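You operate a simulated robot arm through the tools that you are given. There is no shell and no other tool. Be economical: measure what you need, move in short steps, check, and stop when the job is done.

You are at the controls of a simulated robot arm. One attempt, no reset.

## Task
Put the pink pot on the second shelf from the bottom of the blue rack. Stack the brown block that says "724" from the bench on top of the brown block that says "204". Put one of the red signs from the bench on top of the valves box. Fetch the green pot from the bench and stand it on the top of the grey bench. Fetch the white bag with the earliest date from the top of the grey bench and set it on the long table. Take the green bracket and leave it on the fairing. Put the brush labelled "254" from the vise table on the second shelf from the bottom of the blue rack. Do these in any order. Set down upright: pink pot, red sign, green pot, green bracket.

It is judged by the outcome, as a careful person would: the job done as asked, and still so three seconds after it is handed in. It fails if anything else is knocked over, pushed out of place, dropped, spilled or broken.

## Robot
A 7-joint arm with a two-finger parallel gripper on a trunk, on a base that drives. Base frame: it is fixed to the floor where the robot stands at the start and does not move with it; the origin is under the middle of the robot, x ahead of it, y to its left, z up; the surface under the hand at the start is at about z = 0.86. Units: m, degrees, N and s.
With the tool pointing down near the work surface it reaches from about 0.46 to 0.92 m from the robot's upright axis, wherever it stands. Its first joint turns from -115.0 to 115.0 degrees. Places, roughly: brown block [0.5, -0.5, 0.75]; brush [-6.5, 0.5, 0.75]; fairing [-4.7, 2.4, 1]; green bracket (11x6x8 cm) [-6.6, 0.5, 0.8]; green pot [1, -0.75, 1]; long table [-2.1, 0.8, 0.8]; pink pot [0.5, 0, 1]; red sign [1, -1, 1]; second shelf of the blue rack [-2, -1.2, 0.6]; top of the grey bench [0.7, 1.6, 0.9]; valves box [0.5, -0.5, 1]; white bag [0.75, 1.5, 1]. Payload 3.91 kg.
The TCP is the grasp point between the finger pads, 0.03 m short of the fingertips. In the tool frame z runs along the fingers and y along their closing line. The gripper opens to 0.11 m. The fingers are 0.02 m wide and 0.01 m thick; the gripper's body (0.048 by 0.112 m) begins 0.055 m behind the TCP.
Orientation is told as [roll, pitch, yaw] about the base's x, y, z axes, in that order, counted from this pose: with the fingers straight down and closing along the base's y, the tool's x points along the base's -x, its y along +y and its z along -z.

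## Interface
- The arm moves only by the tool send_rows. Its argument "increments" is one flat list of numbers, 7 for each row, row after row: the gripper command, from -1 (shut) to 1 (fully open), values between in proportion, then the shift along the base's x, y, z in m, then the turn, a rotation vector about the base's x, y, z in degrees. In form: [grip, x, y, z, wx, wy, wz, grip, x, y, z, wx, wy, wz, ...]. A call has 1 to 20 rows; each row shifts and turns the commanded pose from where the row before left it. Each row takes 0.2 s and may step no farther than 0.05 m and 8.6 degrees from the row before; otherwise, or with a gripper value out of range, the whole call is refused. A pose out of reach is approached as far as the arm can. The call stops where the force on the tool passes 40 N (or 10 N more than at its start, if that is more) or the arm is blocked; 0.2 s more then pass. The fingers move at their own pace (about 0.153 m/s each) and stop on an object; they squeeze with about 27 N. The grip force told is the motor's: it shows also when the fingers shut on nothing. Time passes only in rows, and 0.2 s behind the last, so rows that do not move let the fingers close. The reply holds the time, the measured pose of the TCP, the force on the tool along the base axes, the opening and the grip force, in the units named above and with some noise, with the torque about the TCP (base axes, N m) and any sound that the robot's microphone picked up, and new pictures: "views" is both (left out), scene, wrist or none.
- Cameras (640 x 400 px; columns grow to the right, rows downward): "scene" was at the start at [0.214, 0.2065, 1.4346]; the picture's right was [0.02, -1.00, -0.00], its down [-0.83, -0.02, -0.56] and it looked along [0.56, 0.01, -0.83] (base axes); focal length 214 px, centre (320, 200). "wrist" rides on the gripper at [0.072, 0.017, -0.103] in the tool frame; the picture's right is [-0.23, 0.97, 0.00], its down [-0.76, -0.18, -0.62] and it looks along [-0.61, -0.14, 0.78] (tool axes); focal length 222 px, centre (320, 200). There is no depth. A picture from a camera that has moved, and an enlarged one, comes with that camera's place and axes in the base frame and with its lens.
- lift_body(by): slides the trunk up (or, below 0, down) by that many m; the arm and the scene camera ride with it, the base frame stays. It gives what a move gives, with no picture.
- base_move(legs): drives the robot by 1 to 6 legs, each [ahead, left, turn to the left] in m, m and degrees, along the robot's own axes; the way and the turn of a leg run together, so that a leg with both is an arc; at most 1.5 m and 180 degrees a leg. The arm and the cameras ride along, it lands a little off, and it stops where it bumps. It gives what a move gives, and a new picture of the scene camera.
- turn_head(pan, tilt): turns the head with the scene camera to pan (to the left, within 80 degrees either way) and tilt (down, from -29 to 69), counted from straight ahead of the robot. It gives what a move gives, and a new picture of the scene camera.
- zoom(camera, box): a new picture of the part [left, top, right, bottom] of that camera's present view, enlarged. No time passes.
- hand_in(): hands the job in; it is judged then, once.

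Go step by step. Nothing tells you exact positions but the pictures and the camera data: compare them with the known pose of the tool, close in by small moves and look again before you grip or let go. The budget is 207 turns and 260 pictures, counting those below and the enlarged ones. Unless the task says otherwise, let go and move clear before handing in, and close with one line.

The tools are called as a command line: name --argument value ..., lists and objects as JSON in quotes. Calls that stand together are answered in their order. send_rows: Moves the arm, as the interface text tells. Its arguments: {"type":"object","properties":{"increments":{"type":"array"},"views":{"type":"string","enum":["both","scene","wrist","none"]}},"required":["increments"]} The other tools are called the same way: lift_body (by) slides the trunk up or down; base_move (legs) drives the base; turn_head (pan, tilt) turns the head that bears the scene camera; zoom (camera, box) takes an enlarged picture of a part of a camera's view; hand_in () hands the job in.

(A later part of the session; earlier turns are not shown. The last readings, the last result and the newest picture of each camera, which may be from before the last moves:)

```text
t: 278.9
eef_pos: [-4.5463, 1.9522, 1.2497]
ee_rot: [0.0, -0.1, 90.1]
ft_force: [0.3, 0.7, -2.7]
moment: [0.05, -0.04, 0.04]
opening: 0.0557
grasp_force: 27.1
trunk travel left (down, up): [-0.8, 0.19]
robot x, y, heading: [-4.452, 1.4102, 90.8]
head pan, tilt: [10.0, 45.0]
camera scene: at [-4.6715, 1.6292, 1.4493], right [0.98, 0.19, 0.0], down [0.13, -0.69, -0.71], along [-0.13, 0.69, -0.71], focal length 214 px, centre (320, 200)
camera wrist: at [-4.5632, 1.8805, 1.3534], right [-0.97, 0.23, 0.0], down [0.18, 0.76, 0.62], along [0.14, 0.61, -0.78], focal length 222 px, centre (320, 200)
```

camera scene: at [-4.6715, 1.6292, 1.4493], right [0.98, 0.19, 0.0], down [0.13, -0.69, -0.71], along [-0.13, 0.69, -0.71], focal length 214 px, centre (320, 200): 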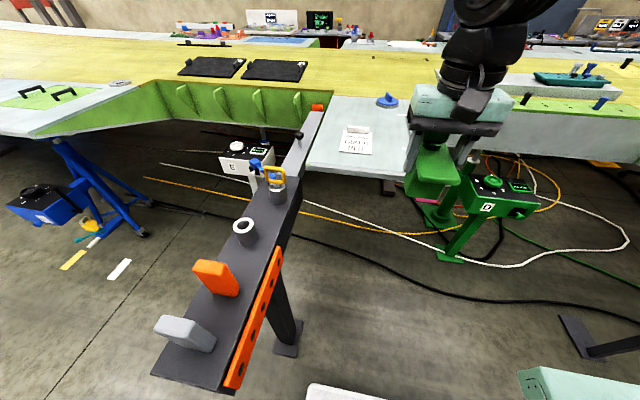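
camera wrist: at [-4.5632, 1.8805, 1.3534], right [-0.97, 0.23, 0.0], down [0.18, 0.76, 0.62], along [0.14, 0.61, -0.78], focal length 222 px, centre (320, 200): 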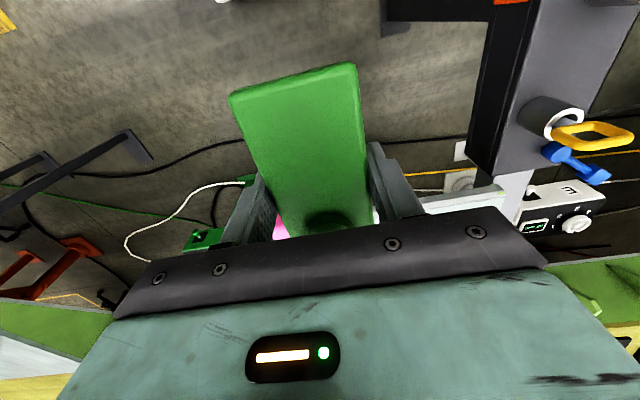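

The bracket is level and aligned. I'll drive ahead with it safely above the guard.

base_move --legs '[[0.18, 0, -0.8]]'

send_rows --increments '[-1, 0, 0.045, 0, 0, 0, 0, -1, 0, 0.045, 0, 0, 0, 0, -1, 0, 0.045, 0, 0, 0, 0, -1, 0, 0.045, 0, 0, 0, 0, -1, 0, 0.04, 0, 0, 0, 0, -1, 0, 0, 0, 0, 0, 0]' --views "both"

```text
t: 280.4
eef_pos: [-4.5421, 2.1316, 1.249]
ee_rot: [0.1, -0.1, 89.3]
ft_force: [0.2, 0.1, -3.3]
moment: [0.0, -0.03, 0.01]
opening: 0.0559
grasp_force: 27.3
trunk travel left (down, up): [-0.8, 0.19]
robot x, y, heading: [-4.4546, 1.5898, 89.9]
head pan, tilt: [10.0, 45.0]
camera scene: at [-4.6698, 1.8105, 1.4494], right [0.98, 0.17, 0.0], down [0.12, -0.7, -0.71], along [-0.12, 0.7, -0.71], focal length 214 px, centre (320, 200)
```

scene: 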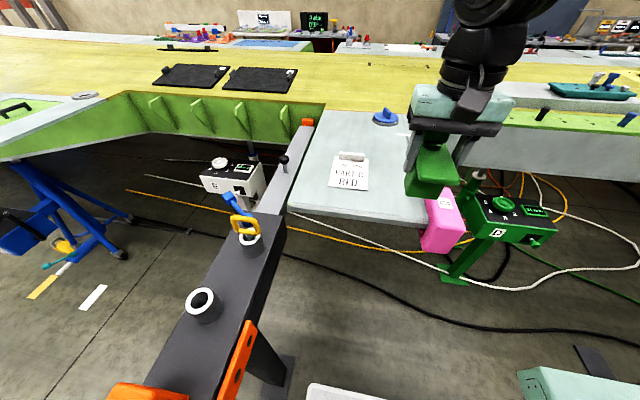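

```text
t: 281.8
eef_pos: [-4.5434, 2.352, 1.249]
ee_rot: [0.1, -0.2, 89.3]
ft_force: [0.6, 0.4, -3.1]
moment: [0.01, 0.06, 0.01]
opening: 0.056
grasp_force: 26.9
trunk travel left (down, up): [-0.8, 0.19]
robot x, y, heading: [-4.4554, 1.5881, 89.9]
head pan, tilt: [10.0, 45.0]
camera scene: at [-4.6698, 1.8109, 1.4493], right [0.98, 0.17, 0.0], down [0.12, -0.7, -0.71], along [-0.12, 0.7, -0.71], focal length 214 px, centre (320, 200)
camera wrist: at [-4.5604, 2.2794, 1.3525], right [-0.97, 0.24, 0.0], down [0.19, 0.76, 0.62], along [0.15, 0.61, -0.78], focal length 222 px, centre (320, 200)
```

scene: 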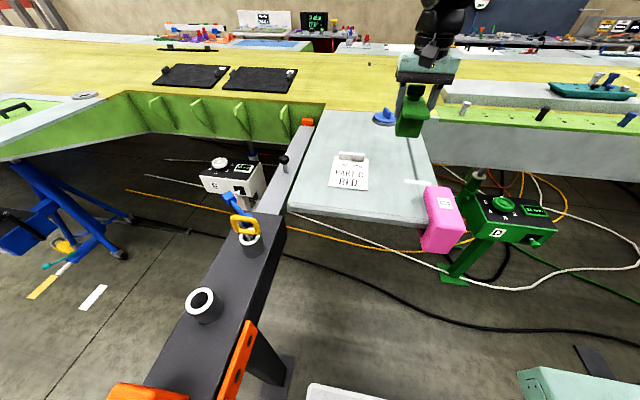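
wrist: 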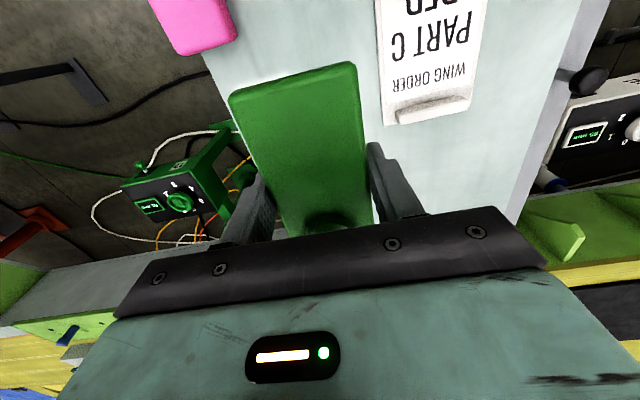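

The placard edge is at x≈-4.625, the panel edge at -4.415 and the guard is behind. The bracket will land in the middle at about (-4.533, 2.365), so I'll lower it.

send_rows --increments '[-1, 0.01, 0.013, -0.04, 0, 0, 0, -1, 0, 0, -0.04, 0, 0, 0, -1, 0, 0, -0.04, 0, 0, 0, -1, 0, 0, 0, 0, 0, 0]' --views "both"

zoom --camera "scene" --box '[330, 80, 490, 220]'

```text
t: 282.8
eef_pos: [-4.5335, 2.3638, 1.1297]
ee_rot: [0.0, 0.0, 89.4]
ft_force: [0.2, -0.2, -3.3]
moment: [0.03, 0.0, -0.03]
opening: 0.0559
grasp_force: 27.1
trunk travel left (down, up): [-0.8, 0.19]
robot x, y, heading: [-4.4484, 1.5895, 90.4]
head pan, tilt: [10.0, 45.0]
camera scene: at [-4.6698, 1.8108, 1.4493], right [0.98, 0.17, 0.0], down [0.12, -0.7, -0.71], along [-0.12, 0.7, -0.71], focal length 214 px, centre (320, 200)
camera wrist: at [-4.552, 2.2923, 1.2333], right [-0.97, 0.24, 0.0], down [0.19, 0.76, 0.62], along [0.15, 0.61, -0.78], focal length 222 px, centre (320, 200)
```

scene: 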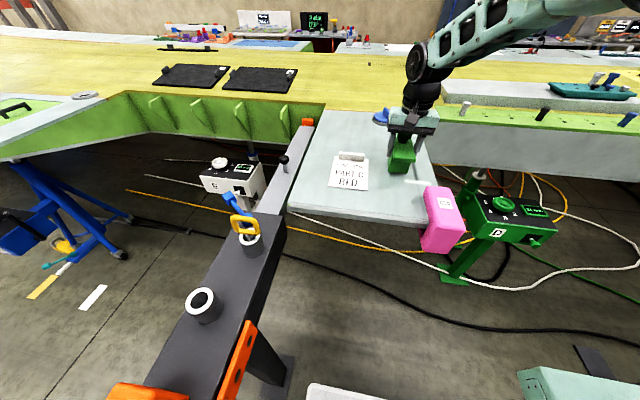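
wrist: 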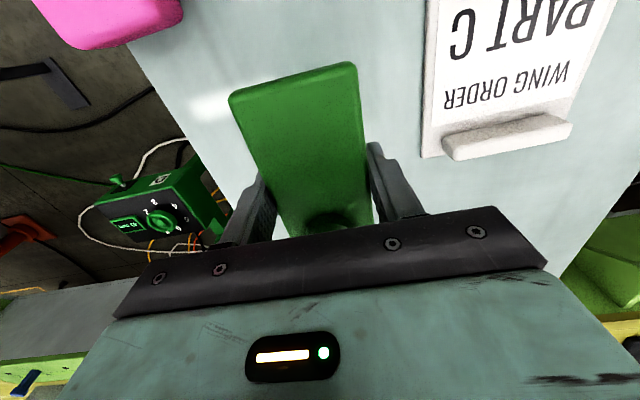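

```text
2.86 times, centred on (410, 150) of scene
camera zoom: at [-4.6698, 1.8108, 1.4493], right [0.98, 0.17, 0.0], down [0.12, -0.7, -0.71], along [-0.12, 0.7, -0.71], focal length 613 px, centre (63, 343)
```

zoom: 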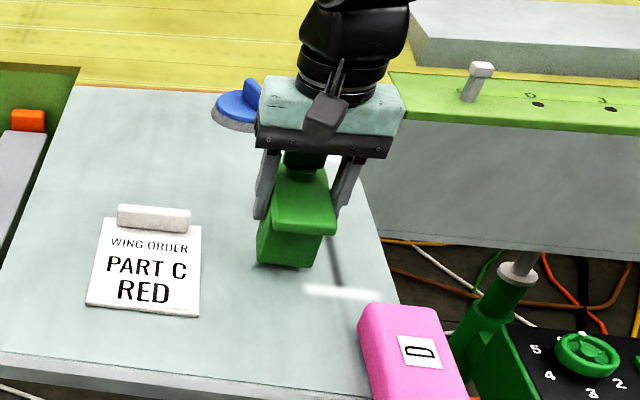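

send_rows --increments '[-1, 0, 0, -0.008, 0, 0, 0, -1, 0, 0, -0.006, 0, 0, 0, -1, 0, 0, -0.004, 0, 0, 0, -1, 0, 0, -0.004, 0, 0, 0, -1, 0, 0, -0.004, 0, 0, 0, -1, 0, 0, 0, 0, 0, 0]' --views "none"

```text
t: 284.2
eef_pos: [-4.5316, 2.3658, 1.1054]
ee_rot: [0.1, -0.3, 89.3]
ft_force: [-4.9, 2.9, 20.8]
moment: [0.23, -0.09, -0.02]
opening: 0.0561
grasp_force: 26.9
trunk travel left (down, up): [-0.8, 0.19]
robot x, y, heading: [-4.4486, 1.5894, 90.0]
head pan, tilt: [10.0, 45.0]
```

Contact. I'll ease off, open gently and rise.

send_rows --increments '[-1, 0, 0, 0.001, 0, 0, 0, -0.3, 0, 0, 0, 0, 0, 0, 0.3, 0, 0, 0, 0, 0, 0, 0.4, 0, 0, 0, 0, 0, 0, 0.4, 0, 0, 0.03, 0, 0, 0, 0.4, 0, 0, 0.04, 0, 0, 0, 0.4, 0, 0, 0.04, 0, 0, 0, 0.4, 0, -0.03, 0.03, 0, 0, 0, 0.4, 0, -0.045, 0.01, 0, 0, 0, 0.4, 0, -0.045, 0, 0, 0, 0, 0.4, 0, -0.045, 0, 0, 0, 0]' --views "scene"

zoom --camera "scene" --box '[330, 80, 490, 220]'

```text
t: 286.6
eef_pos: [-4.5276, 2.2004, 1.2522]
ee_rot: [-0.1, -0.1, 89.3]
ft_force: [-0.2, 1.0, -0.2]
moment: [-0.03, -0.04, 0.03]
opening: 0.0772
grasp_force: 0.1
trunk travel left (down, up): [-0.8, 0.19]
robot x, y, heading: [-4.4493, 1.5876, 90.0]
head pan, tilt: [10.0, 45.0]
camera scene: at [-4.6699, 1.8112, 1.4493], right [0.98, 0.17, 0.0], down [0.12, -0.7, -0.71], along [-0.12, 0.7, -0.71], focal length 214 px, centre (320, 200)
```

scene: 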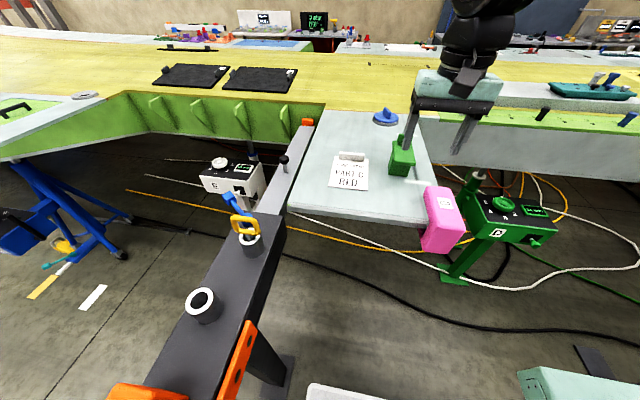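

```text
2.86 times, centred on (410, 150) of scene
camera zoom: at [-4.6699, 1.8112, 1.4493], right [0.98, 0.17, 0.0], down [0.12, -0.7, -0.71], along [-0.12, 0.7, -0.71], focal length 613 px, centre (63, 343)
```

zoom: 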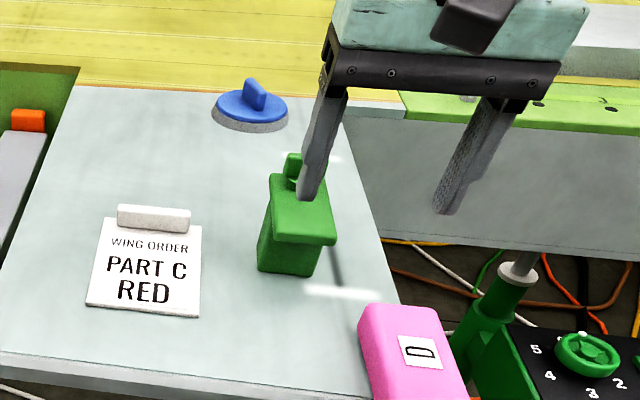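

The bracket stands upright on the panel. Now for brush 254: I'll back out, turn west and return to the north side of the vise table.

base_move --legs '[[-0.45, 0, 0], [0, 0, 90], [0.75, 0, 0], [0.6, -0.1, 0], [0.65, -0.12, 0]]'

```text
t: 290.8
eef_pos: [-4.765, 1.6551, 1.2517]
ee_rot: [0.0, -0.2, 112.4]
ft_force: [-0.5, 0.3, -0.1]
moment: [0.02, 0.0, 0.03]
opening: 0.0768
grasp_force: 0.1
trunk travel left (down, up): [-0.8, 0.19]
robot x, y, heading: [-4.4525, 1.1212, 113.3]
head pan, tilt: [10.0, 45.0]
stopped in leg 2: the robot was blocked; the commanded pose is now the measured one
camera scene: at [-4.7418, 1.2398, 1.4494], right [0.84, 0.55, 0.0], down [0.39, -0.59, -0.71], along [-0.39, 0.59, -0.71], focal length 214 px, centre (320, 200)
```

scene: 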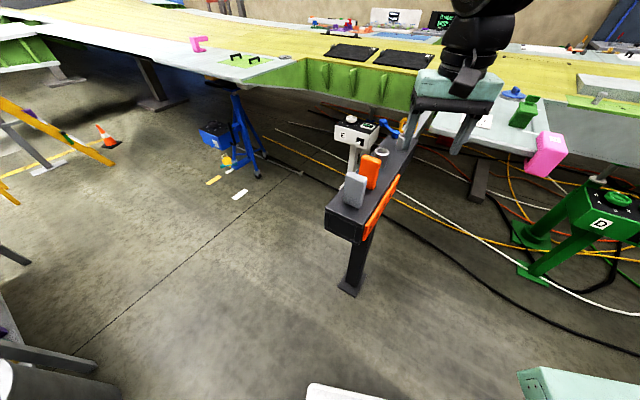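

The rear corner touched the cabinet during the turn. I'll undo a little, shift west and then finish turning.

base_move --legs '[[0, 0, -8], [0.12, 0.2, 0], [0, 0, 75]]'

turn_head --pan 0 --tilt 45

```text
t: 296.5
eef_pos: [-5.2907, 1.1014, 1.2519]
ee_rot: [0.1, -0.1, -179.8]
ft_force: [-0.8, -0.2, 1.1]
moment: [0.05, -0.04, -0.01]
opening: 0.0768
grasp_force: 0.0
trunk travel left (down, up): [-0.8, 0.19]
robot x, y, heading: [-4.681, 1.1863, -179.3]
head pan, tilt: [10.0, 45.0]
camera scene: at [-4.8975, 0.9645, 1.4494], right [-0.19, 0.98, 0.0], down [0.69, 0.13, -0.71], along [-0.69, -0.13, -0.71], focal length 214 px, centre (320, 200)
```

scene: 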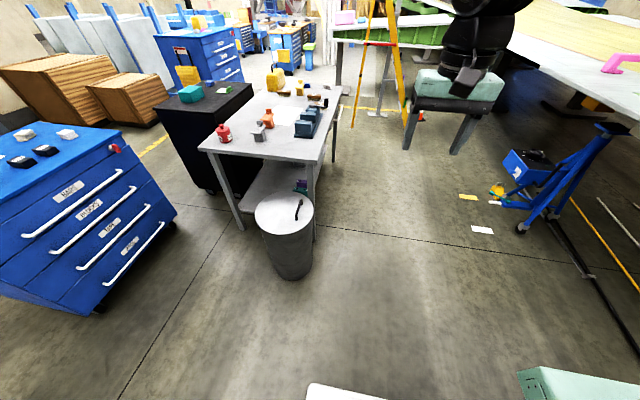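

```text
t: 297.2
eef_pos: [-5.2918, 1.1012, 1.2516]
ee_rot: [0.0, -0.1, -179.8]
ft_force: [-0.1, 0.3, -0.1]
moment: [0.02, 0.0, 0.02]
opening: 0.0769
grasp_force: 0.1
trunk travel left (down, up): [-0.8, 0.19]
robot x, y, heading: [-4.6773, 1.1845, -179.2]
head pan, tilt: [0.0, 45.0]
camera scene: at [-4.899, 0.9786, 1.4494], right [-0.02, 1.0, 0.0], down [0.71, 0.01, -0.71], along [-0.71, -0.01, -0.71], focal length 214 px, centre (320, 200)
```

scene: 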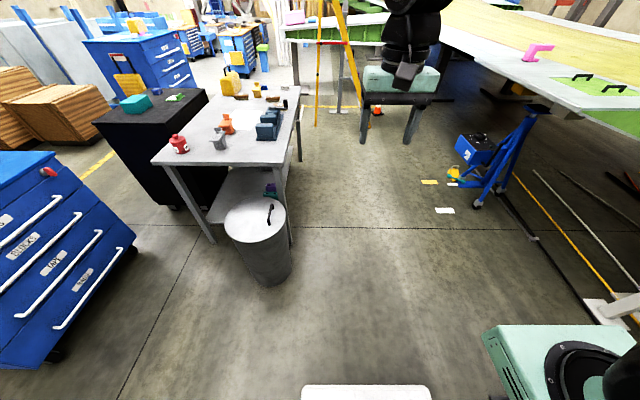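

Clear way ahead. I'll drive to the table's north side and face it.

base_move --legs '[[0.6, -0.12, 0], [1.2, -0.1, 0], [0, 0, 89], [0.12, 0, 0]]'

turn_head --pan 0 --tilt 55

```text
t: 310.9
eef_pos: [-6.416, 0.6671, 1.2515]
ee_rot: [-0.1, 0.0, -92.9]
ft_force: [-0.3, -0.2, 0.0]
moment: [0.01, 0.02, -0.01]
opening: 0.077
grasp_force: 0.1
trunk travel left (down, up): [-0.8, 0.19]
robot x, y, heading: [-6.4714, 1.2812, -91.8]
head pan, tilt: [0.0, 45.0]
camera scene: at [-6.2735, 1.052, 1.4494], right [-1.0, 0.04, 0.0], down [0.02, 0.71, -0.71], along [-0.02, -0.71, -0.71], focal length 214 px, centre (320, 200)
```

scene: 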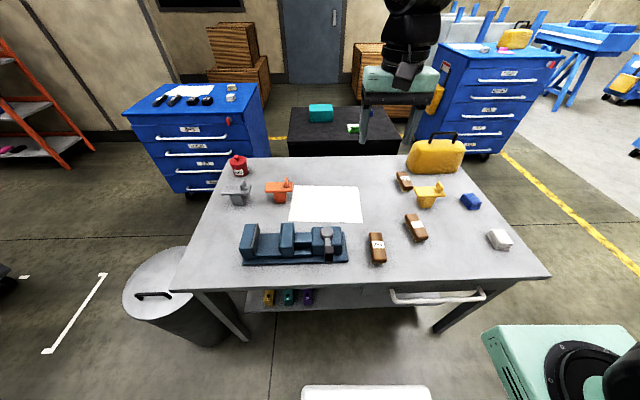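

```text
t: 311.6
eef_pos: [-6.4174, 0.6683, 1.2526]
ee_rot: [0.0, -0.1, -92.7]
ft_force: [0.2, 0.2, 0.3]
moment: [0.0, 0.01, -0.01]
opening: 0.0773
grasp_force: 0.1
trunk travel left (down, up): [-0.8, 0.19]
robot x, y, heading: [-6.4738, 1.2822, -91.9]
head pan, tilt: [0.0, 55.0]
camera scene: at [-6.2732, 1.061, 1.436], right [-1.0, 0.04, 0.0], down [0.03, 0.82, -0.57], along [-0.02, -0.57, -0.82], focal length 214 px, centre (320, 200)
```

scene: 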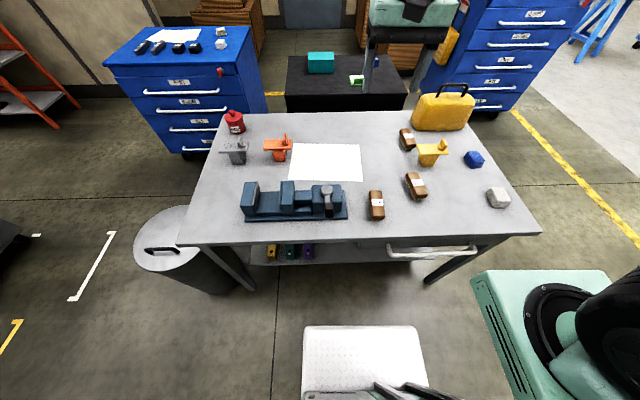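

I'll step back a little, lower the trunk, and try a steeper tool tilt of about 57°, which is needed to reach behind the boxes under the shelf.

base_move --legs '[[-0.13, 0, 1.8]]'

lift_body --by -0.25

send_rows --increments '[0.4, -0.01, -0.02, 0, -8.2, 0, 0, 0.4, -0.01, -0.02, 0, -8.2, 0, 0, 0.4, -0.01, -0.02, 0, -8.2, 0, 0, 0.4, -0.01, -0.02, 0, -8.2, 0, 0, 0.4, -0.01, -0.02, 0, -8.2, 0, 0, 0.4, -0.01, 0, 0, -8.2, 0, 0, 0.4, -0.005, 0, 0, -8, 0, 0, 0.4, 0, 0, 0, 0, 0, 0]' --views "both"

```text
t: 312.9
eef_pos: [-6.3975, 0.7919, 1.2526]
ee_rot: [0.0, -0.2, -91.3]
ft_force: [0.0, 0.2, 0.8]
moment: [-0.02, 0.03, -0.03]
opening: 0.0769
grasp_force: 0.1
trunk travel left (down, up): [-0.8, 0.19]
robot x, y, heading: [-6.4698, 1.4044, -90.7]
head pan, tilt: [0.0, 55.0]
camera scene: at [-6.2646, 1.1908, 1.4359], right [-1.0, 0.01, 0.0], down [0.01, 0.82, -0.57], along [0.0, -0.57, -0.82], focal length 214 px, centre (320, 200)
```

scene: 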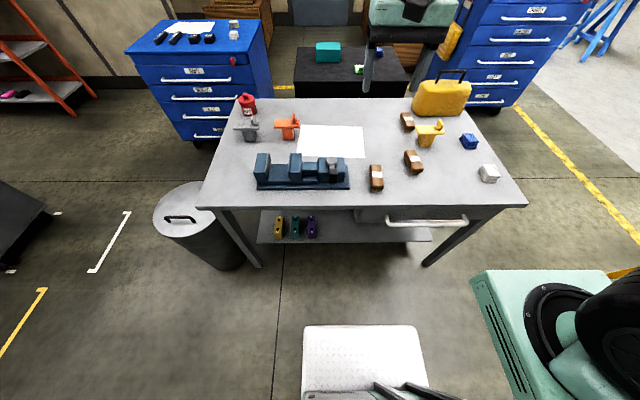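

```text
t: 315.4
eef_pos: [-6.3983, 0.794, 1.0012]
ee_rot: [0.2, -0.1, -91.3]
ft_force: [0.0, 0.9, -0.5]
moment: [-0.01, -0.01, 0.01]
opening: 0.0767
grasp_force: 0.1
trunk travel left (down, up): [-0.55, 0.44]
robot x, y, heading: [-6.4678, 1.4086, -90.8]
head pan, tilt: [0.0, 55.0]
```

```text
t: 317.2
eef_pos: [-6.4646, 0.6931, 1.0008]
ee_rot: [2.0, -57.2, -92.3]
ft_force: [0.3, 0.2, -0.6]
moment: [0.0, 0.03, 0.02]
opening: 0.077
grasp_force: 0.0
trunk travel left (down, up): [-0.55, 0.44]
robot x, y, heading: [-6.4707, 1.4075, -90.5]
head pan, tilt: [0.0, 55.0]
camera scene: at [-6.2646, 1.191, 1.186], right [-1.0, 0.01, 0.0], down [0.01, 0.82, -0.57], along [0.0, -0.57, -0.82], focal length 214 px, centre (320, 200)
camera wrist: at [-6.4452, 0.8201, 0.9967], right [0.97, -0.13, 0.21], down [-0.19, 0.11, 0.97], along [-0.15, -0.98, 0.08], focal length 222 px, centre (320, 200)
```

scene: 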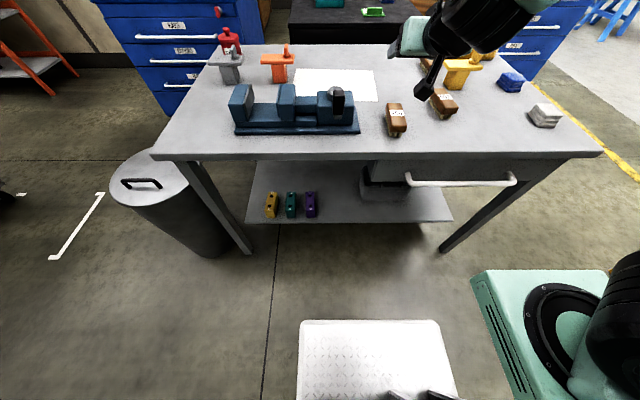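
wrist: 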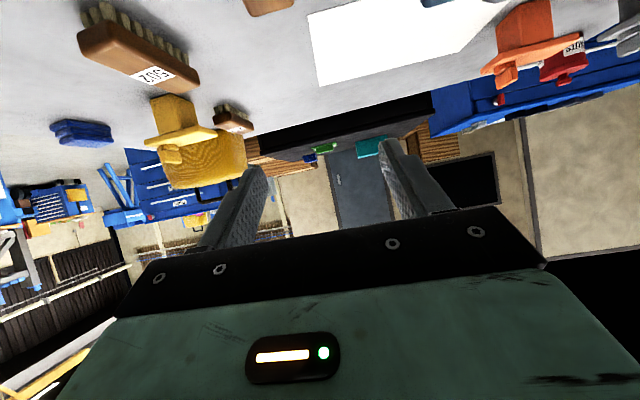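

A tilt of 57° works, but the wrist camera hangs low on the robot side and would hit the boxes. I'll try rolling the tool 180° about its axis to put the camera on top.

send_rows --increments '[0.4, 0, 0, 0.02, 0, -6.9, -4.4, 0.4, 0, 0, 0.02, 0, -6.9, -4.4, 0.4, 0, 0, 0.01, 0, -6.9, -4.4, 0.4, 0, 0, 0, 0, -6.9, -4.4, 0.4, 0, 0, 0, 0, -6.9, -4.4, 0.4, 0, 0, 0, 0, -6.9, -4.4, 0.4, 0, 0, 0, 0, -6.9, -4.4, 0.4, 0, 0, 0, 0, -6.9, -4.4, 0.4, 0, 0, 0, 0, -6.9, -4.4, 0.4, 0, 0, 0, 0, -6.9, -4.4, 0.4, 0, 0, 0, 0, -6.9, -4.4, 0.4, 0, 0, 0, 0, -6.9, -4.4, 0.4, 0, 0, 0, 0, -6.9, -4.4, 0.4, 0, 0, 0, 0, -6.9, -4.4, 0.4, 0, 0, 0, 0, -6.9, -4.4, 0.4, 0, 0, 0, 0, -6.9, -4.4, 0.4, 0, 0, 0, 0, -6.9, -4.4, 0.4, 0, 0, 0, 0, -6.9, -4.4, 0.4, 0, 0, 0, 0, -6.9, -4.4, 0.4, 0, 0, 0, 0, -6.9, -4.4]' --views "both"

```text
t: 321.4
eef_pos: [-6.4893, 0.6094, 1.021]
ee_rot: [45.4, 39.4, 148.8]
ft_force: [0.2, -0.5, -0.2]
moment: [-0.02, 0.01, 0.0]
opening: 0.0771
grasp_force: 0.1
out of reach, approached as far as the arm can: row 7, 14, 15, 16, 17, 18, 19, 20
trunk travel left (down, up): [-0.55, 0.44]
robot x, y, heading: [-6.4727, 1.403, -90.7]
head pan, tilt: [0.0, 55.0]
camera scene: at [-6.2646, 1.1909, 1.1859], right [-1.0, 0.01, 0.0], down [0.01, 0.82, -0.57], along [0.0, -0.57, -0.82], focal length 214 px, centre (320, 200)
camera wrist: at [-6.4551, 0.6617, 1.133], right [-0.88, -0.26, 0.39], down [-0.37, 0.89, -0.25], along [-0.28, -0.36, -0.89], focal length 222 px, centre (320, 200)
```

scene: 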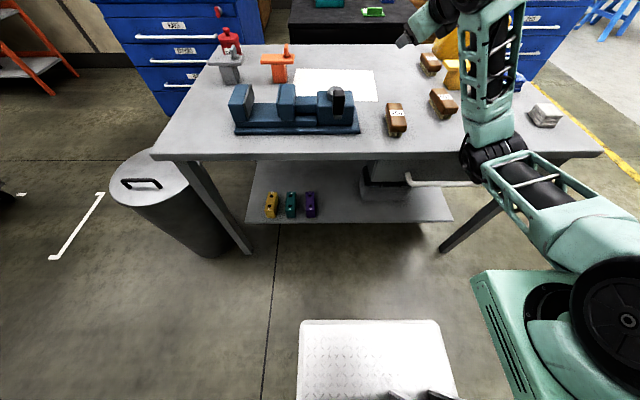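
wrist: 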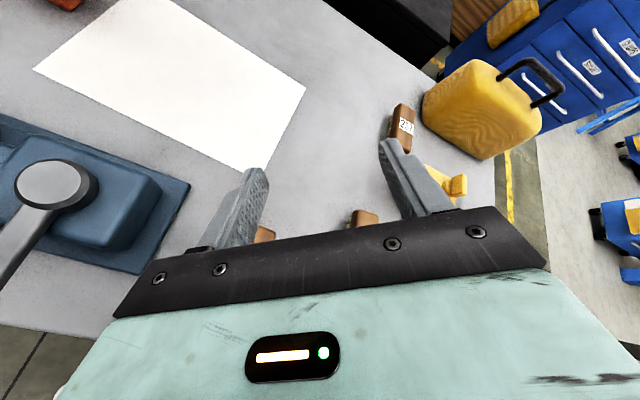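

That roll is beyond the wrist's range, so I'll use a simpler plan. I'll pick the brush with a 37° tilt and lay it lengthwise on the shelf's free right end, gently sliding the pot a few centimetres back with it. First I'll undo the roll.

send_rows --increments '[0.4, 0, 0, 0, 0, 6.88, 4.42, 0.4, 0, 0, 0, 0, 6.88, 4.42, 0.4, 0, 0, 0, 0, 6.88, 4.42, 0.4, 0, 0, 0, 0, 6.88, 4.42, 0.4, 0, 0, 0, 0, 6.88, 4.42, 0.4, 0, 0, 0, 0, 6.88, 4.42, 0.4, 0, 0, 0, 0, 6.88, 4.42, 0.4, 0, 0, 0, 0, 6.88, 4.42, 0.4, 0, 0, 0, 0, 6.88, 4.42, 0.4, 0, 0, 0, 0, 6.88, 4.42, 0.4, 0, 0, 0, 0, 6.88, 4.42, 0.4, 0, 0, 0, 0, 6.88, 4.42, 0.4, 0, 0, 0, 0, 6.88, 4.42, 0.4, 0, 0, 0, 0, 6.88, 4.42, 0.4, 0, 0, 0, 0, 6.88, 4.42, 0.4, 0, 0, 0, 0, 6.88, 4.42, 0.4, 0, 0, 0, 0, 6.88, 4.42, 0.4, 0, 0, 0, 6.7, 0, 0, 0.4, 0, 0, 0, 6.7, 0, 0, 0.4, 0, 0, 0, 6.6, 0, 0]' --views "both"

```text
t: 325.6
eef_pos: [-6.4903, 0.6102, 1.0214]
ee_rot: [-0.7, -36.9, -89.6]
ft_force: [0.5, -0.2, 0.4]
moment: [0.0, 0.0, 0.02]
opening: 0.0772
grasp_force: 0.2
trunk travel left (down, up): [-0.55, 0.44]
robot x, y, heading: [-6.469, 1.4069, -90.3]
head pan, tilt: [0.0, 55.0]
camera scene: at [-6.2647, 1.191, 1.186], right [-1.0, 0.01, 0.0], down [0.01, 0.82, -0.57], along [0.0, -0.57, -0.82], focal length 214 px, centre (320, 200)
camera wrist: at [-6.4721, 0.7302, 1.0611], right [0.97, -0.18, 0.13], down [-0.17, -0.24, 0.96], along [-0.14, -0.95, -0.26], focal length 222 px, centre (320, 200)
```

scene: 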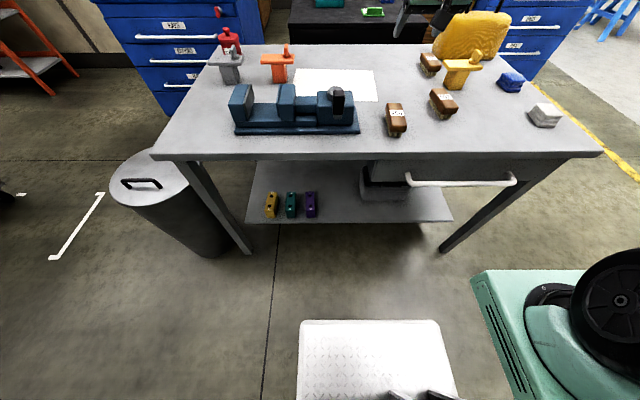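
wrist: 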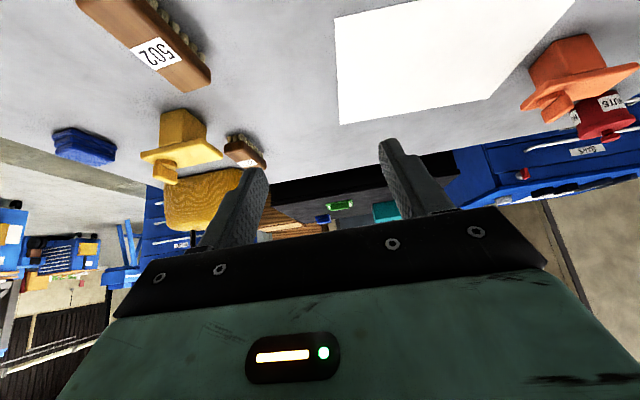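

The orientation is restored. I'll pull back so the brush is in the wrist view, and locate it.

send_rows --increments '[0.4, 0, 0.045, 0, 0.7, 0, 0, 0.4, 0, 0.045, 0, 0, 0, 0, 0.4, 0, 0.045, 0, 0, 0, 0, 0.4, 0, 0.04, 0, 0, 0, 0, 0.4, 0, 0, 0, 0, 0, 0]' --views "wrist"

zoom --camera "scene" --box '[360, 80, 440, 150]'

```text
t: 326.9
eef_pos: [-6.4885, 0.7844, 1.0199]
ee_rot: [-0.6, -36.1, -89.6]
ft_force: [0.1, -0.1, 0.2]
moment: [0.02, -0.01, -0.03]
opening: 0.0767
grasp_force: 0.1
trunk travel left (down, up): [-0.55, 0.44]
robot x, y, heading: [-6.4663, 1.4082, -90.3]
head pan, tilt: [0.0, 55.0]
camera wrist: at [-6.4708, 0.9045, 1.0606], right [0.97, -0.18, 0.13], down [-0.17, -0.25, 0.95], along [-0.15, -0.95, -0.27], focal length 222 px, centre (320, 200)
```

wrist: 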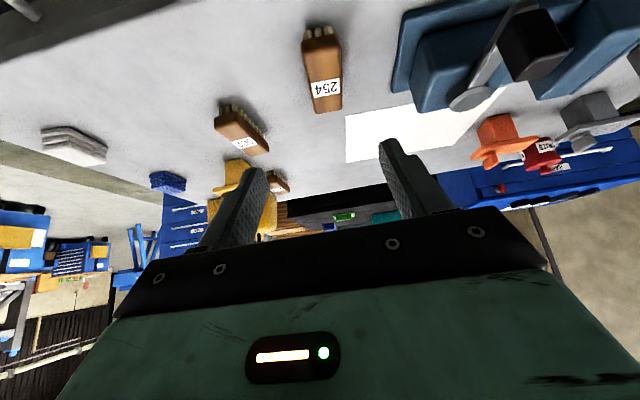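

```text
5.71 times, centred on (400, 115) of scene
camera zoom: at [-6.2647, 1.1908, 1.1859], right [-1.0, 0.01, 0.0], down [0.01, 0.82, -0.57], along [0.0, -0.57, -0.82], focal length 1226 px, centre (-137, 686)
```

zoom: 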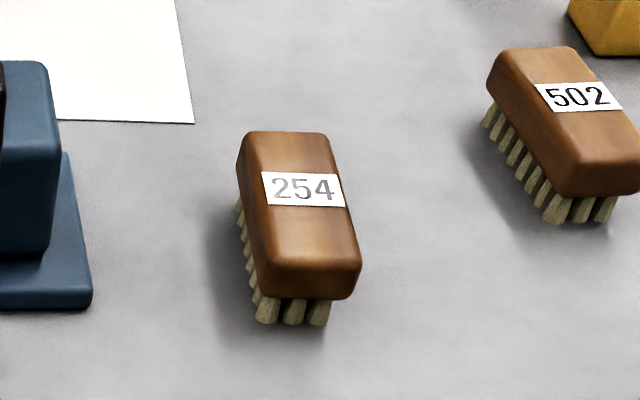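

Brush 254's centre is at (-6.478, 0.657), its top is at z≈0.83 and it's turned about 7.5°. I'll align the yaw and approach along the tool axis.

send_rows --increments '[0.4, 0.004, -0.022, -0.036, 0, 0, -4, 0.4, 0.004, -0.022, -0.036, 0, 0, -3.5, 0.4, 0.003, -0.023, -0.036, 0, 0, 0, 0.4, 0, 0, 0, 0, 0, 0]' --views "both"

zoom --camera "scene" --box '[360, 80, 440, 150]'

```text
t: 327.9
eef_pos: [-6.4814, 0.7153, 0.9134]
ee_rot: [-0.7, -36.1, -97.2]
ft_force: [1.2, 0.3, -0.6]
moment: [0.02, -0.01, -0.01]
opening: 0.0772
grasp_force: 0.0
trunk travel left (down, up): [-0.55, 0.44]
robot x, y, heading: [-6.4662, 1.4056, -90.3]
head pan, tilt: [0.0, 55.0]
camera scene: at [-6.2646, 1.1911, 1.186], right [-1.0, 0.01, 0.0], down [0.01, 0.82, -0.57], along [0.0, -0.57, -0.82], focal length 214 px, centre (320, 200)
camera wrist: at [-6.448, 0.8322, 0.9542], right [0.94, -0.31, 0.13], down [-0.2, -0.22, 0.95], along [-0.27, -0.92, -0.27], focal length 222 px, centre (320, 200)
```

scene: 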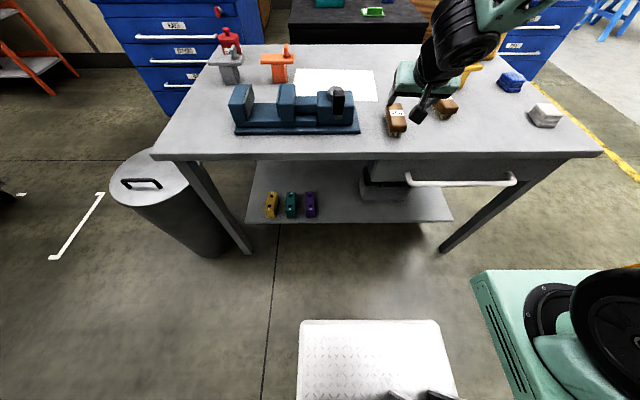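
wrist: 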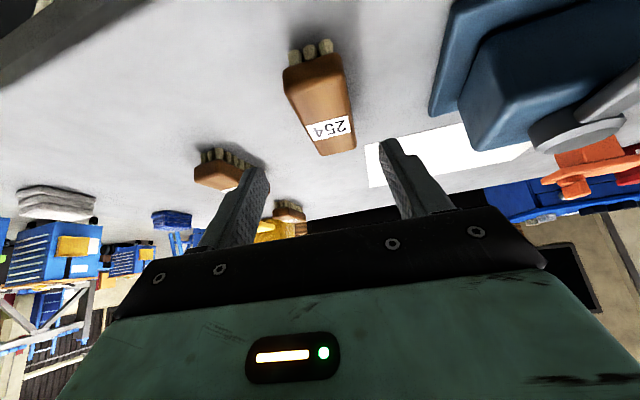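

```text
5.71 times, centred on (400, 115) of scene
camera zoom: at [-6.2646, 1.1911, 1.186], right [-1.0, 0.01, 0.0], down [0.01, 0.82, -0.57], along [0.0, -0.57, -0.82], focal length 1226 px, centre (-137, 686)
```

zoom: 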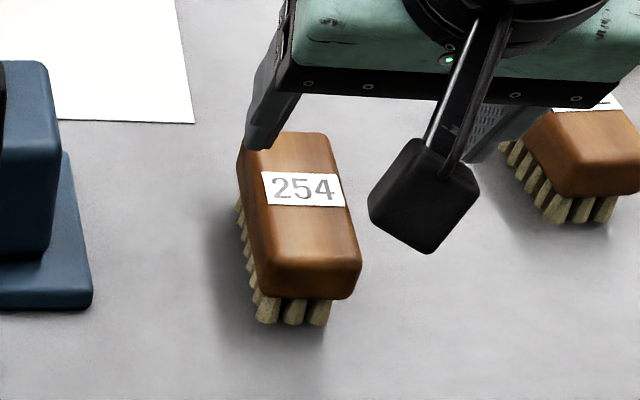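

Aligned. I'll advance and grip the brush.

send_rows --increments '[0.4, 0.001, -0.02, -0.028, 0, 0, 0, 0.4, 0.001, -0.02, -0.028, 0, 0, 0, 0.4, 0.001, -0.018, -0.026, 0, 0, 0, 0.4, 0, 0, 0, 0, 0, 0, -1, 0, 0, 0, 0, 0, 0, -1, 0, 0, 0, 0, 0, 0, -1, 0, 0, 0, 0, 0, 0, -1, 0, 0, 0.03, 0, 0, 0, -1, 0, 0, 0.03, 0, 0, 0, -1, 0, 0, 0, 0, 0, 0]' --views "wrist"

zoom --camera "scene" --box '[360, 70, 460, 150]'

```text
t: 330.1
eef_pos: [-6.4735, 0.6622, 0.8904]
ee_rot: [-0.6, -36.2, -97.2]
ft_force: [-0.3, 0.9, -0.6]
moment: [-0.01, 0.02, 0.06]
opening: 0.0435
grasp_force: 27.1
trunk travel left (down, up): [-0.55, 0.44]
robot x, y, heading: [-6.4689, 1.4077, -90.4]
head pan, tilt: [0.0, 55.0]
camera wrist: at [-6.4412, 0.778, 0.9306], right [0.94, -0.31, 0.13], down [-0.2, -0.22, 0.95], along [-0.27, -0.92, -0.27], focal length 222 px, centre (320, 200)
```

wrist: 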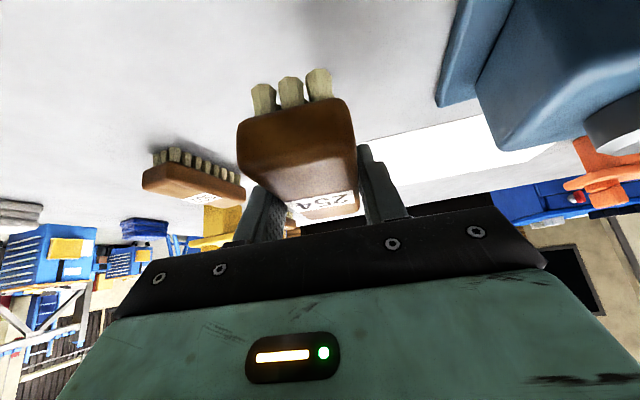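

```text
5.00 times, centred on (410, 110) of scene
camera zoom: at [-6.2646, 1.1908, 1.1859], right [-1.0, 0.01, 0.0], down [0.01, 0.82, -0.57], along [0.0, -0.57, -0.82], focal length 1072 px, centre (-130, 650)
```

zoom: 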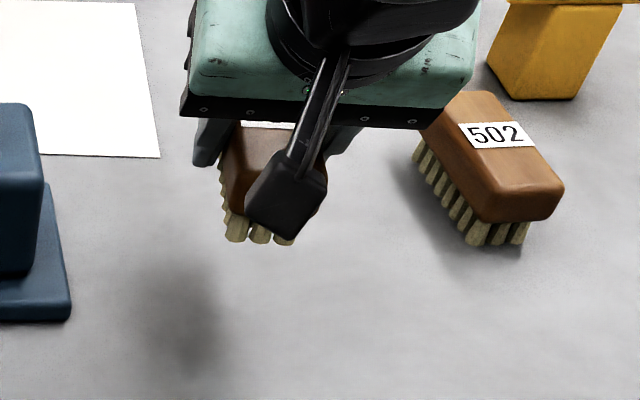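

The brush is held, with its bottom about 3.7 cm below the TCP. I'll raise the trunk and drive back toward the gap, moving backward with the heading west.

lift_body --by 0.25

base_move --legs '[[0, 0, -89.7], [-1.0, 0.12, 0], [-0.7, 0.1, 0]]'

```text
t: 332.6
eef_pos: [-6.475, 0.661, 1.1389]
ee_rot: [-0.6, -36.1, -97.2]
ft_force: [0.1, -0.2, -1.5]
moment: [0.0, 0.02, -0.03]
opening: 0.0435
grasp_force: 27.1
trunk travel left (down, up): [-0.8, 0.19]
robot x, y, heading: [-6.4708, 1.4046, -90.4]
head pan, tilt: [0.0, 55.0]
```

```text
t: 345.1
eef_pos: [-5.4862, 1.2252, 1.1395]
ee_rot: [-0.6, -36.1, 175.7]
ft_force: [-0.8, -0.4, -0.5]
moment: [0.05, 0.0, 0.01]
opening: 0.0436
grasp_force: 27.0
trunk travel left (down, up): [-0.8, 0.19]
robot x, y, heading: [-4.739, 1.258, -177.5]
head pan, tilt: [0.0, 55.0]
camera scene: at [-4.9456, 1.0438, 1.4359], right [-0.04, 1.0, 0.0], down [0.82, 0.04, -0.57], along [-0.57, -0.02, -0.82], focal length 214 px, centre (320, 200)
```

scene: 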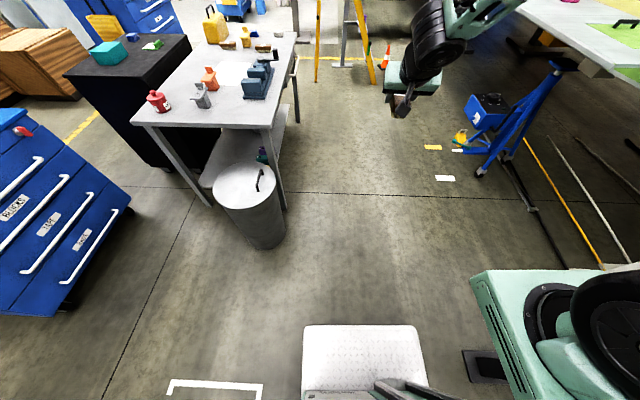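

I'll square up and strafe south through the gap in two steps.

base_move --legs '[[0, 0, -2.5], [0, 0.85, 0]]'

```text
t: 350.0
eef_pos: [-5.4857, 0.4108, 1.1392]
ee_rot: [-0.6, -36.2, 173.6]
ft_force: [0.2, 0.4, -0.7]
moment: [-0.05, -0.02, 0.02]
opening: 0.0436
grasp_force: 27.0
trunk travel left (down, up): [-0.8, 0.19]
robot x, y, heading: [-4.739, 0.4162, -179.6]
head pan, tilt: [0.0, 55.0]
camera scene: at [-4.9521, 0.2084, 1.4359], right [0.0, 1.0, 0.0], down [0.82, 0.0, -0.57], along [-0.57, 0.0, -0.82], focal length 214 px, centre (320, 200)
```

scene: 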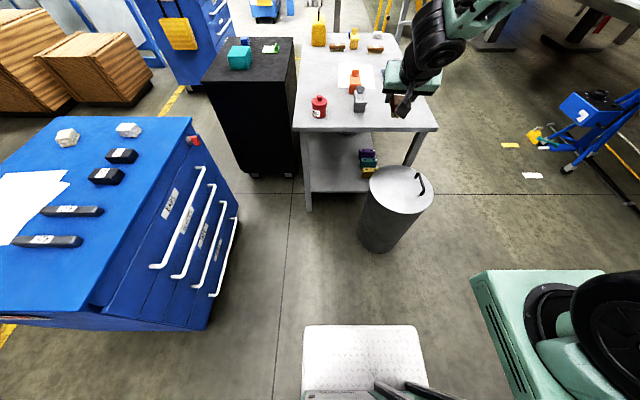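

base_move --legs '[[0, 0.45, -0.4], [-0.2, 0.12, 0], [-1.1, 0.03, 0], [-0.9, 0, 0]]'

```text
t: 363.6
eef_pos: [-3.2944, -0.1944, 1.1389]
ee_rot: [-0.6, -36.1, 172.2]
ft_force: [0.2, 0.0, -1.2]
moment: [-0.02, 0.01, 0.02]
opening: 0.0438
grasp_force: 27.1
trunk travel left (down, up): [-0.8, 0.19]
robot x, y, heading: [-2.5519, -0.2087, 178.8]
head pan, tilt: [0.0, 55.0]
camera scene: at [-2.7659, -0.4091, 1.4359], right [0.02, 1.0, 0.0], down [0.82, -0.02, -0.57], along [-0.57, 0.01, -0.82], focal length 214 px, centre (320, 200)
```

scene: 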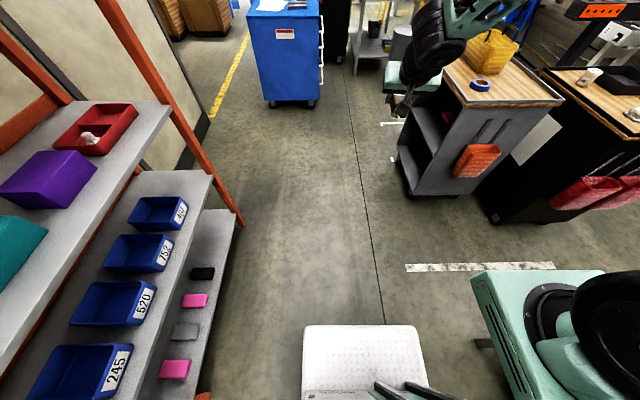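

I'll position in front of the free shelf end and turn to face the rack.

base_move --legs '[[-0.2, -0.14, 0], [0, 0, 91.2]]'

turn_head --pan -15 --tilt 40

```text
t: 369.2
eef_pos: [-2.3765, -0.8171, 1.1401]
ee_rot: [-0.7, -36.1, -98.7]
ft_force: [0.4, -0.8, -1.9]
moment: [0.0, 0.0, -0.02]
opening: 0.0435
grasp_force: 27.2
trunk travel left (down, up): [-0.8, 0.19]
robot x, y, heading: [-2.35, -0.0736, -92.0]
head pan, tilt: [0.0, 55.0]
camera scene: at [-2.154, -0.2938, 1.4359], right [-1.0, 0.03, 0.0], down [0.03, 0.82, -0.57], along [-0.02, -0.57, -0.82], focal length 214 px, centre (320, 200)
```

scene: 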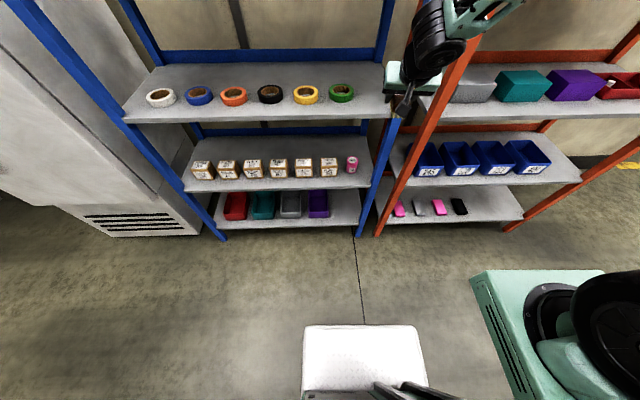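

```text
t: 369.9
eef_pos: [-2.3781, -0.8182, 1.1398]
ee_rot: [-0.6, -36.2, -98.7]
ft_force: [-0.2, 1.4, -0.3]
moment: [0.01, 0.01, 0.01]
opening: 0.0438
grasp_force: 26.8
trunk travel left (down, up): [-0.8, 0.19]
robot x, y, heading: [-2.3547, -0.0752, -91.9]
head pan, tilt: [-15.0, 40.0]
camera scene: at [-2.1763, -0.303, 1.4566], right [-0.96, 0.29, 0.0], down [0.19, 0.62, -0.77], along [-0.22, -0.73, -0.64], focal length 214 px, centre (320, 200)
```

scene: 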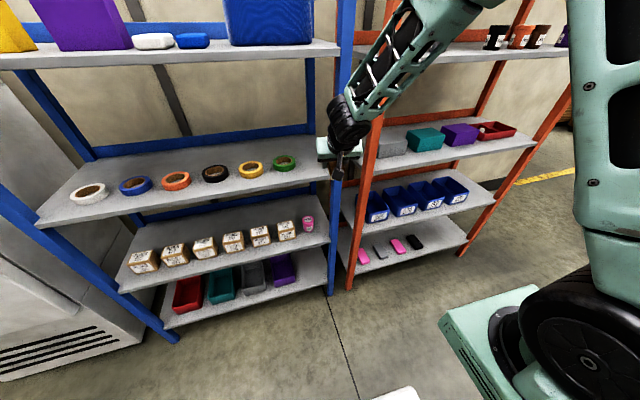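

I'll square up, pull the arm in a little and lower the trunk while clear of the rack.

base_move --legs '[[0, 0, 1.9]]'

send_rows --increments '[-1, 0.004, 0.03, 0, 0, 0, 3.4, -1, 0.004, 0.03, 0, 0, 0, 3.4, -1, 0, 0.02, 0, 0, 0, 0, -1, 0, 0, 0, 0, 0, 0]' --views "none"

lift_body --by -0.44

send_rows --increments '[-1, 0, 0, 0, 0, 0, 0]' --views "both"

```text
t: 370.7
eef_pos: [-2.3533, -0.8183, 1.1382]
ee_rot: [-0.6, -36.1, -96.8]
ft_force: [-0.1, -0.3, -1.3]
moment: [0.02, 0.0, -0.02]
opening: 0.0434
grasp_force: 27.3
trunk travel left (down, up): [-0.8, 0.19]
robot x, y, heading: [-2.353, -0.0734, -90.2]
head pan, tilt: [-15.0, 40.0]
camera scene: at [-2.169, -0.2972, 1.4566], right [-0.97, 0.26, 0.0], down [0.17, 0.62, -0.77], along [-0.2, -0.74, -0.64], focal length 214 px, centre (320, 200)
```

scene: 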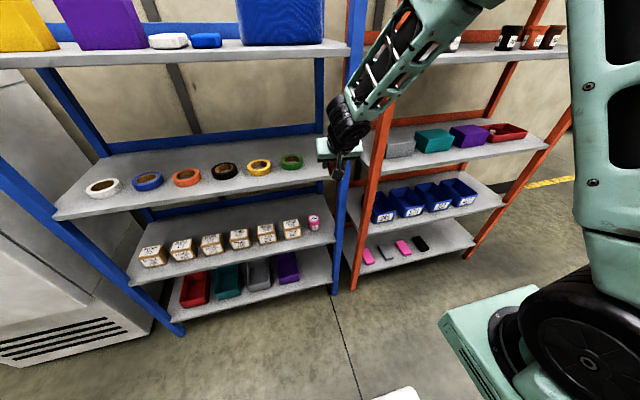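

```text
t: 371.7
eef_pos: [-2.3473, -0.7357, 1.1366]
ee_rot: [-0.6, -36.0, -90.1]
ft_force: [1.2, -0.4, -1.6]
moment: [-0.02, 0.03, 0.02]
opening: 0.0436
grasp_force: 26.9
trunk travel left (down, up): [-0.8, 0.19]
robot x, y, heading: [-2.3502, -0.0768, -90.1]
head pan, tilt: [-15.0, 40.0]
```

```text
refused: -0.44 is not a number from -0.4 to 0.4
```

```text
t: 372.1
eef_pos: [-2.3464, -0.7348, 1.1362]
ee_rot: [-0.6, -36.1, -90.0]
ft_force: [-0.4, -0.6, -1.4]
moment: [0.03, 0.01, 0.0]
opening: 0.0436
grasp_force: 27.0
trunk travel left (down, up): [-0.8, 0.19]
robot x, y, heading: [-2.3516, -0.0724, -90.2]
head pan, tilt: [-15.0, 40.0]
camera scene: at [-2.169, -0.2972, 1.4566], right [-0.97, 0.26, 0.0], down [0.17, 0.62, -0.77], along [-0.2, -0.74, -0.64], focal length 214 px, centre (320, 200)
camera wrist: at [-2.3285, -0.6161, 1.178], right [0.97, -0.19, 0.13], down [-0.17, -0.25, 0.95], along [-0.15, -0.95, -0.27], focal length 222 px, centre (320, 200)
```

scene: 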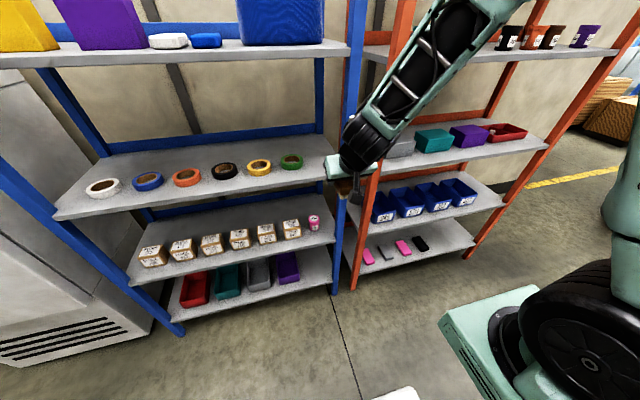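
wrist: 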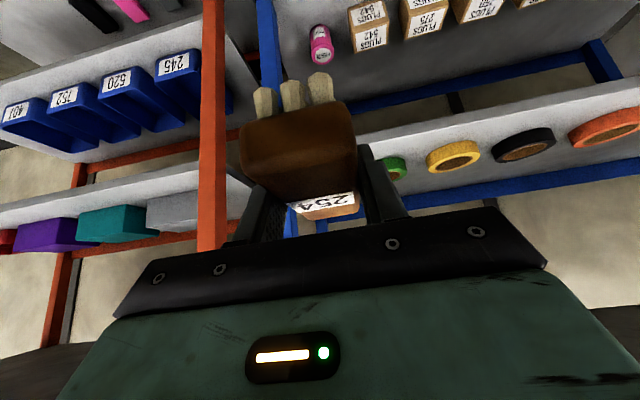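

The brush is steady in the grip. I'll lower the trunk 0.40 and edge closer.

lift_body --by -0.4

base_move --legs '[[0.13, 0, 0]]'

send_rows --increments '[-1, 0, 0, -0.03, 0, 0, 0, -1, 0, 0, -0.02, 0, 0, 0, -1, 0, 0, 0, 0, 0, 0]' --views "both"

```text
t: 375.9
eef_pos: [-2.3475, -0.7355, 0.7366]
ee_rot: [-0.6, -36.0, -90.0]
ft_force: [0.3, -0.4, -1.2]
moment: [0.02, 0.03, -0.01]
opening: 0.0436
grasp_force: 26.5
trunk travel left (down, up): [-0.4, 0.59]
robot x, y, heading: [-2.3507, -0.0735, -90.0]
head pan, tilt: [-15.0, 40.0]
```

```text
t: 377.2
eef_pos: [-2.3474, -0.8725, 0.7367]
ee_rot: [-0.6, -36.2, -90.0]
ft_force: [-0.4, -0.6, -0.7]
moment: [0.0, -0.01, 0.03]
opening: 0.0435
grasp_force: 27.8
trunk travel left (down, up): [-0.4, 0.59]
robot x, y, heading: [-2.3568, -0.2098, -90.0]
head pan, tilt: [-15.0, 40.0]
camera scene: at [-2.169, -0.4338, 1.0566], right [-0.97, 0.26, 0.0], down [0.17, 0.62, -0.77], along [-0.2, -0.74, -0.64], focal length 214 px, centre (320, 200)
```

scene: 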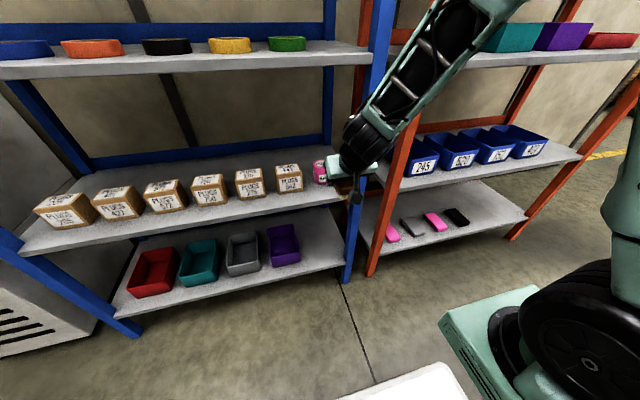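

```text
t: 378.0
eef_pos: [-2.347, -0.8726, 0.6869]
ee_rot: [-0.6, -36.1, -90.0]
ft_force: [-0.4, 0.2, -1.1]
moment: [-0.02, 0.01, 0.0]
opening: 0.0435
grasp_force: 27.0
trunk travel left (down, up): [-0.4, 0.59]
robot x, y, heading: [-2.3511, -0.2099, -89.9]
head pan, tilt: [-15.0, 40.0]
camera scene: at [-2.169, -0.4338, 1.0566], right [-0.97, 0.26, 0.0], down [0.17, 0.62, -0.77], along [-0.2, -0.74, -0.64], focal length 214 px, centre (320, 200)
camera wrist: at [-2.3282, -0.7524, 0.7288], right [0.97, -0.19, 0.13], down [-0.17, -0.25, 0.95], along [-0.15, -0.95, -0.27], focal length 222 px, centre (320, 200)
```

scene: 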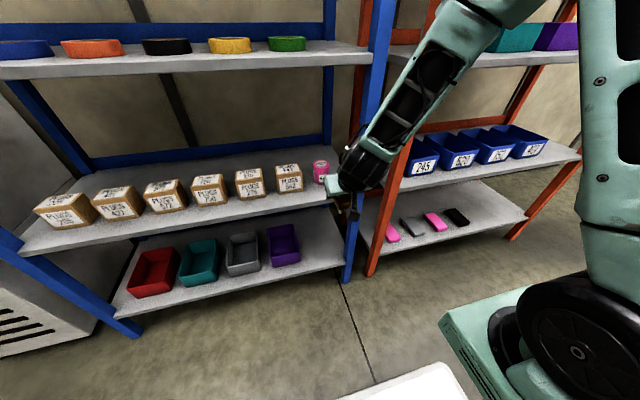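
wrist: 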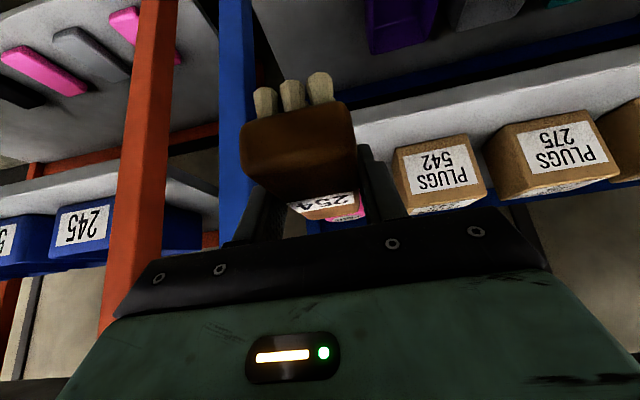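

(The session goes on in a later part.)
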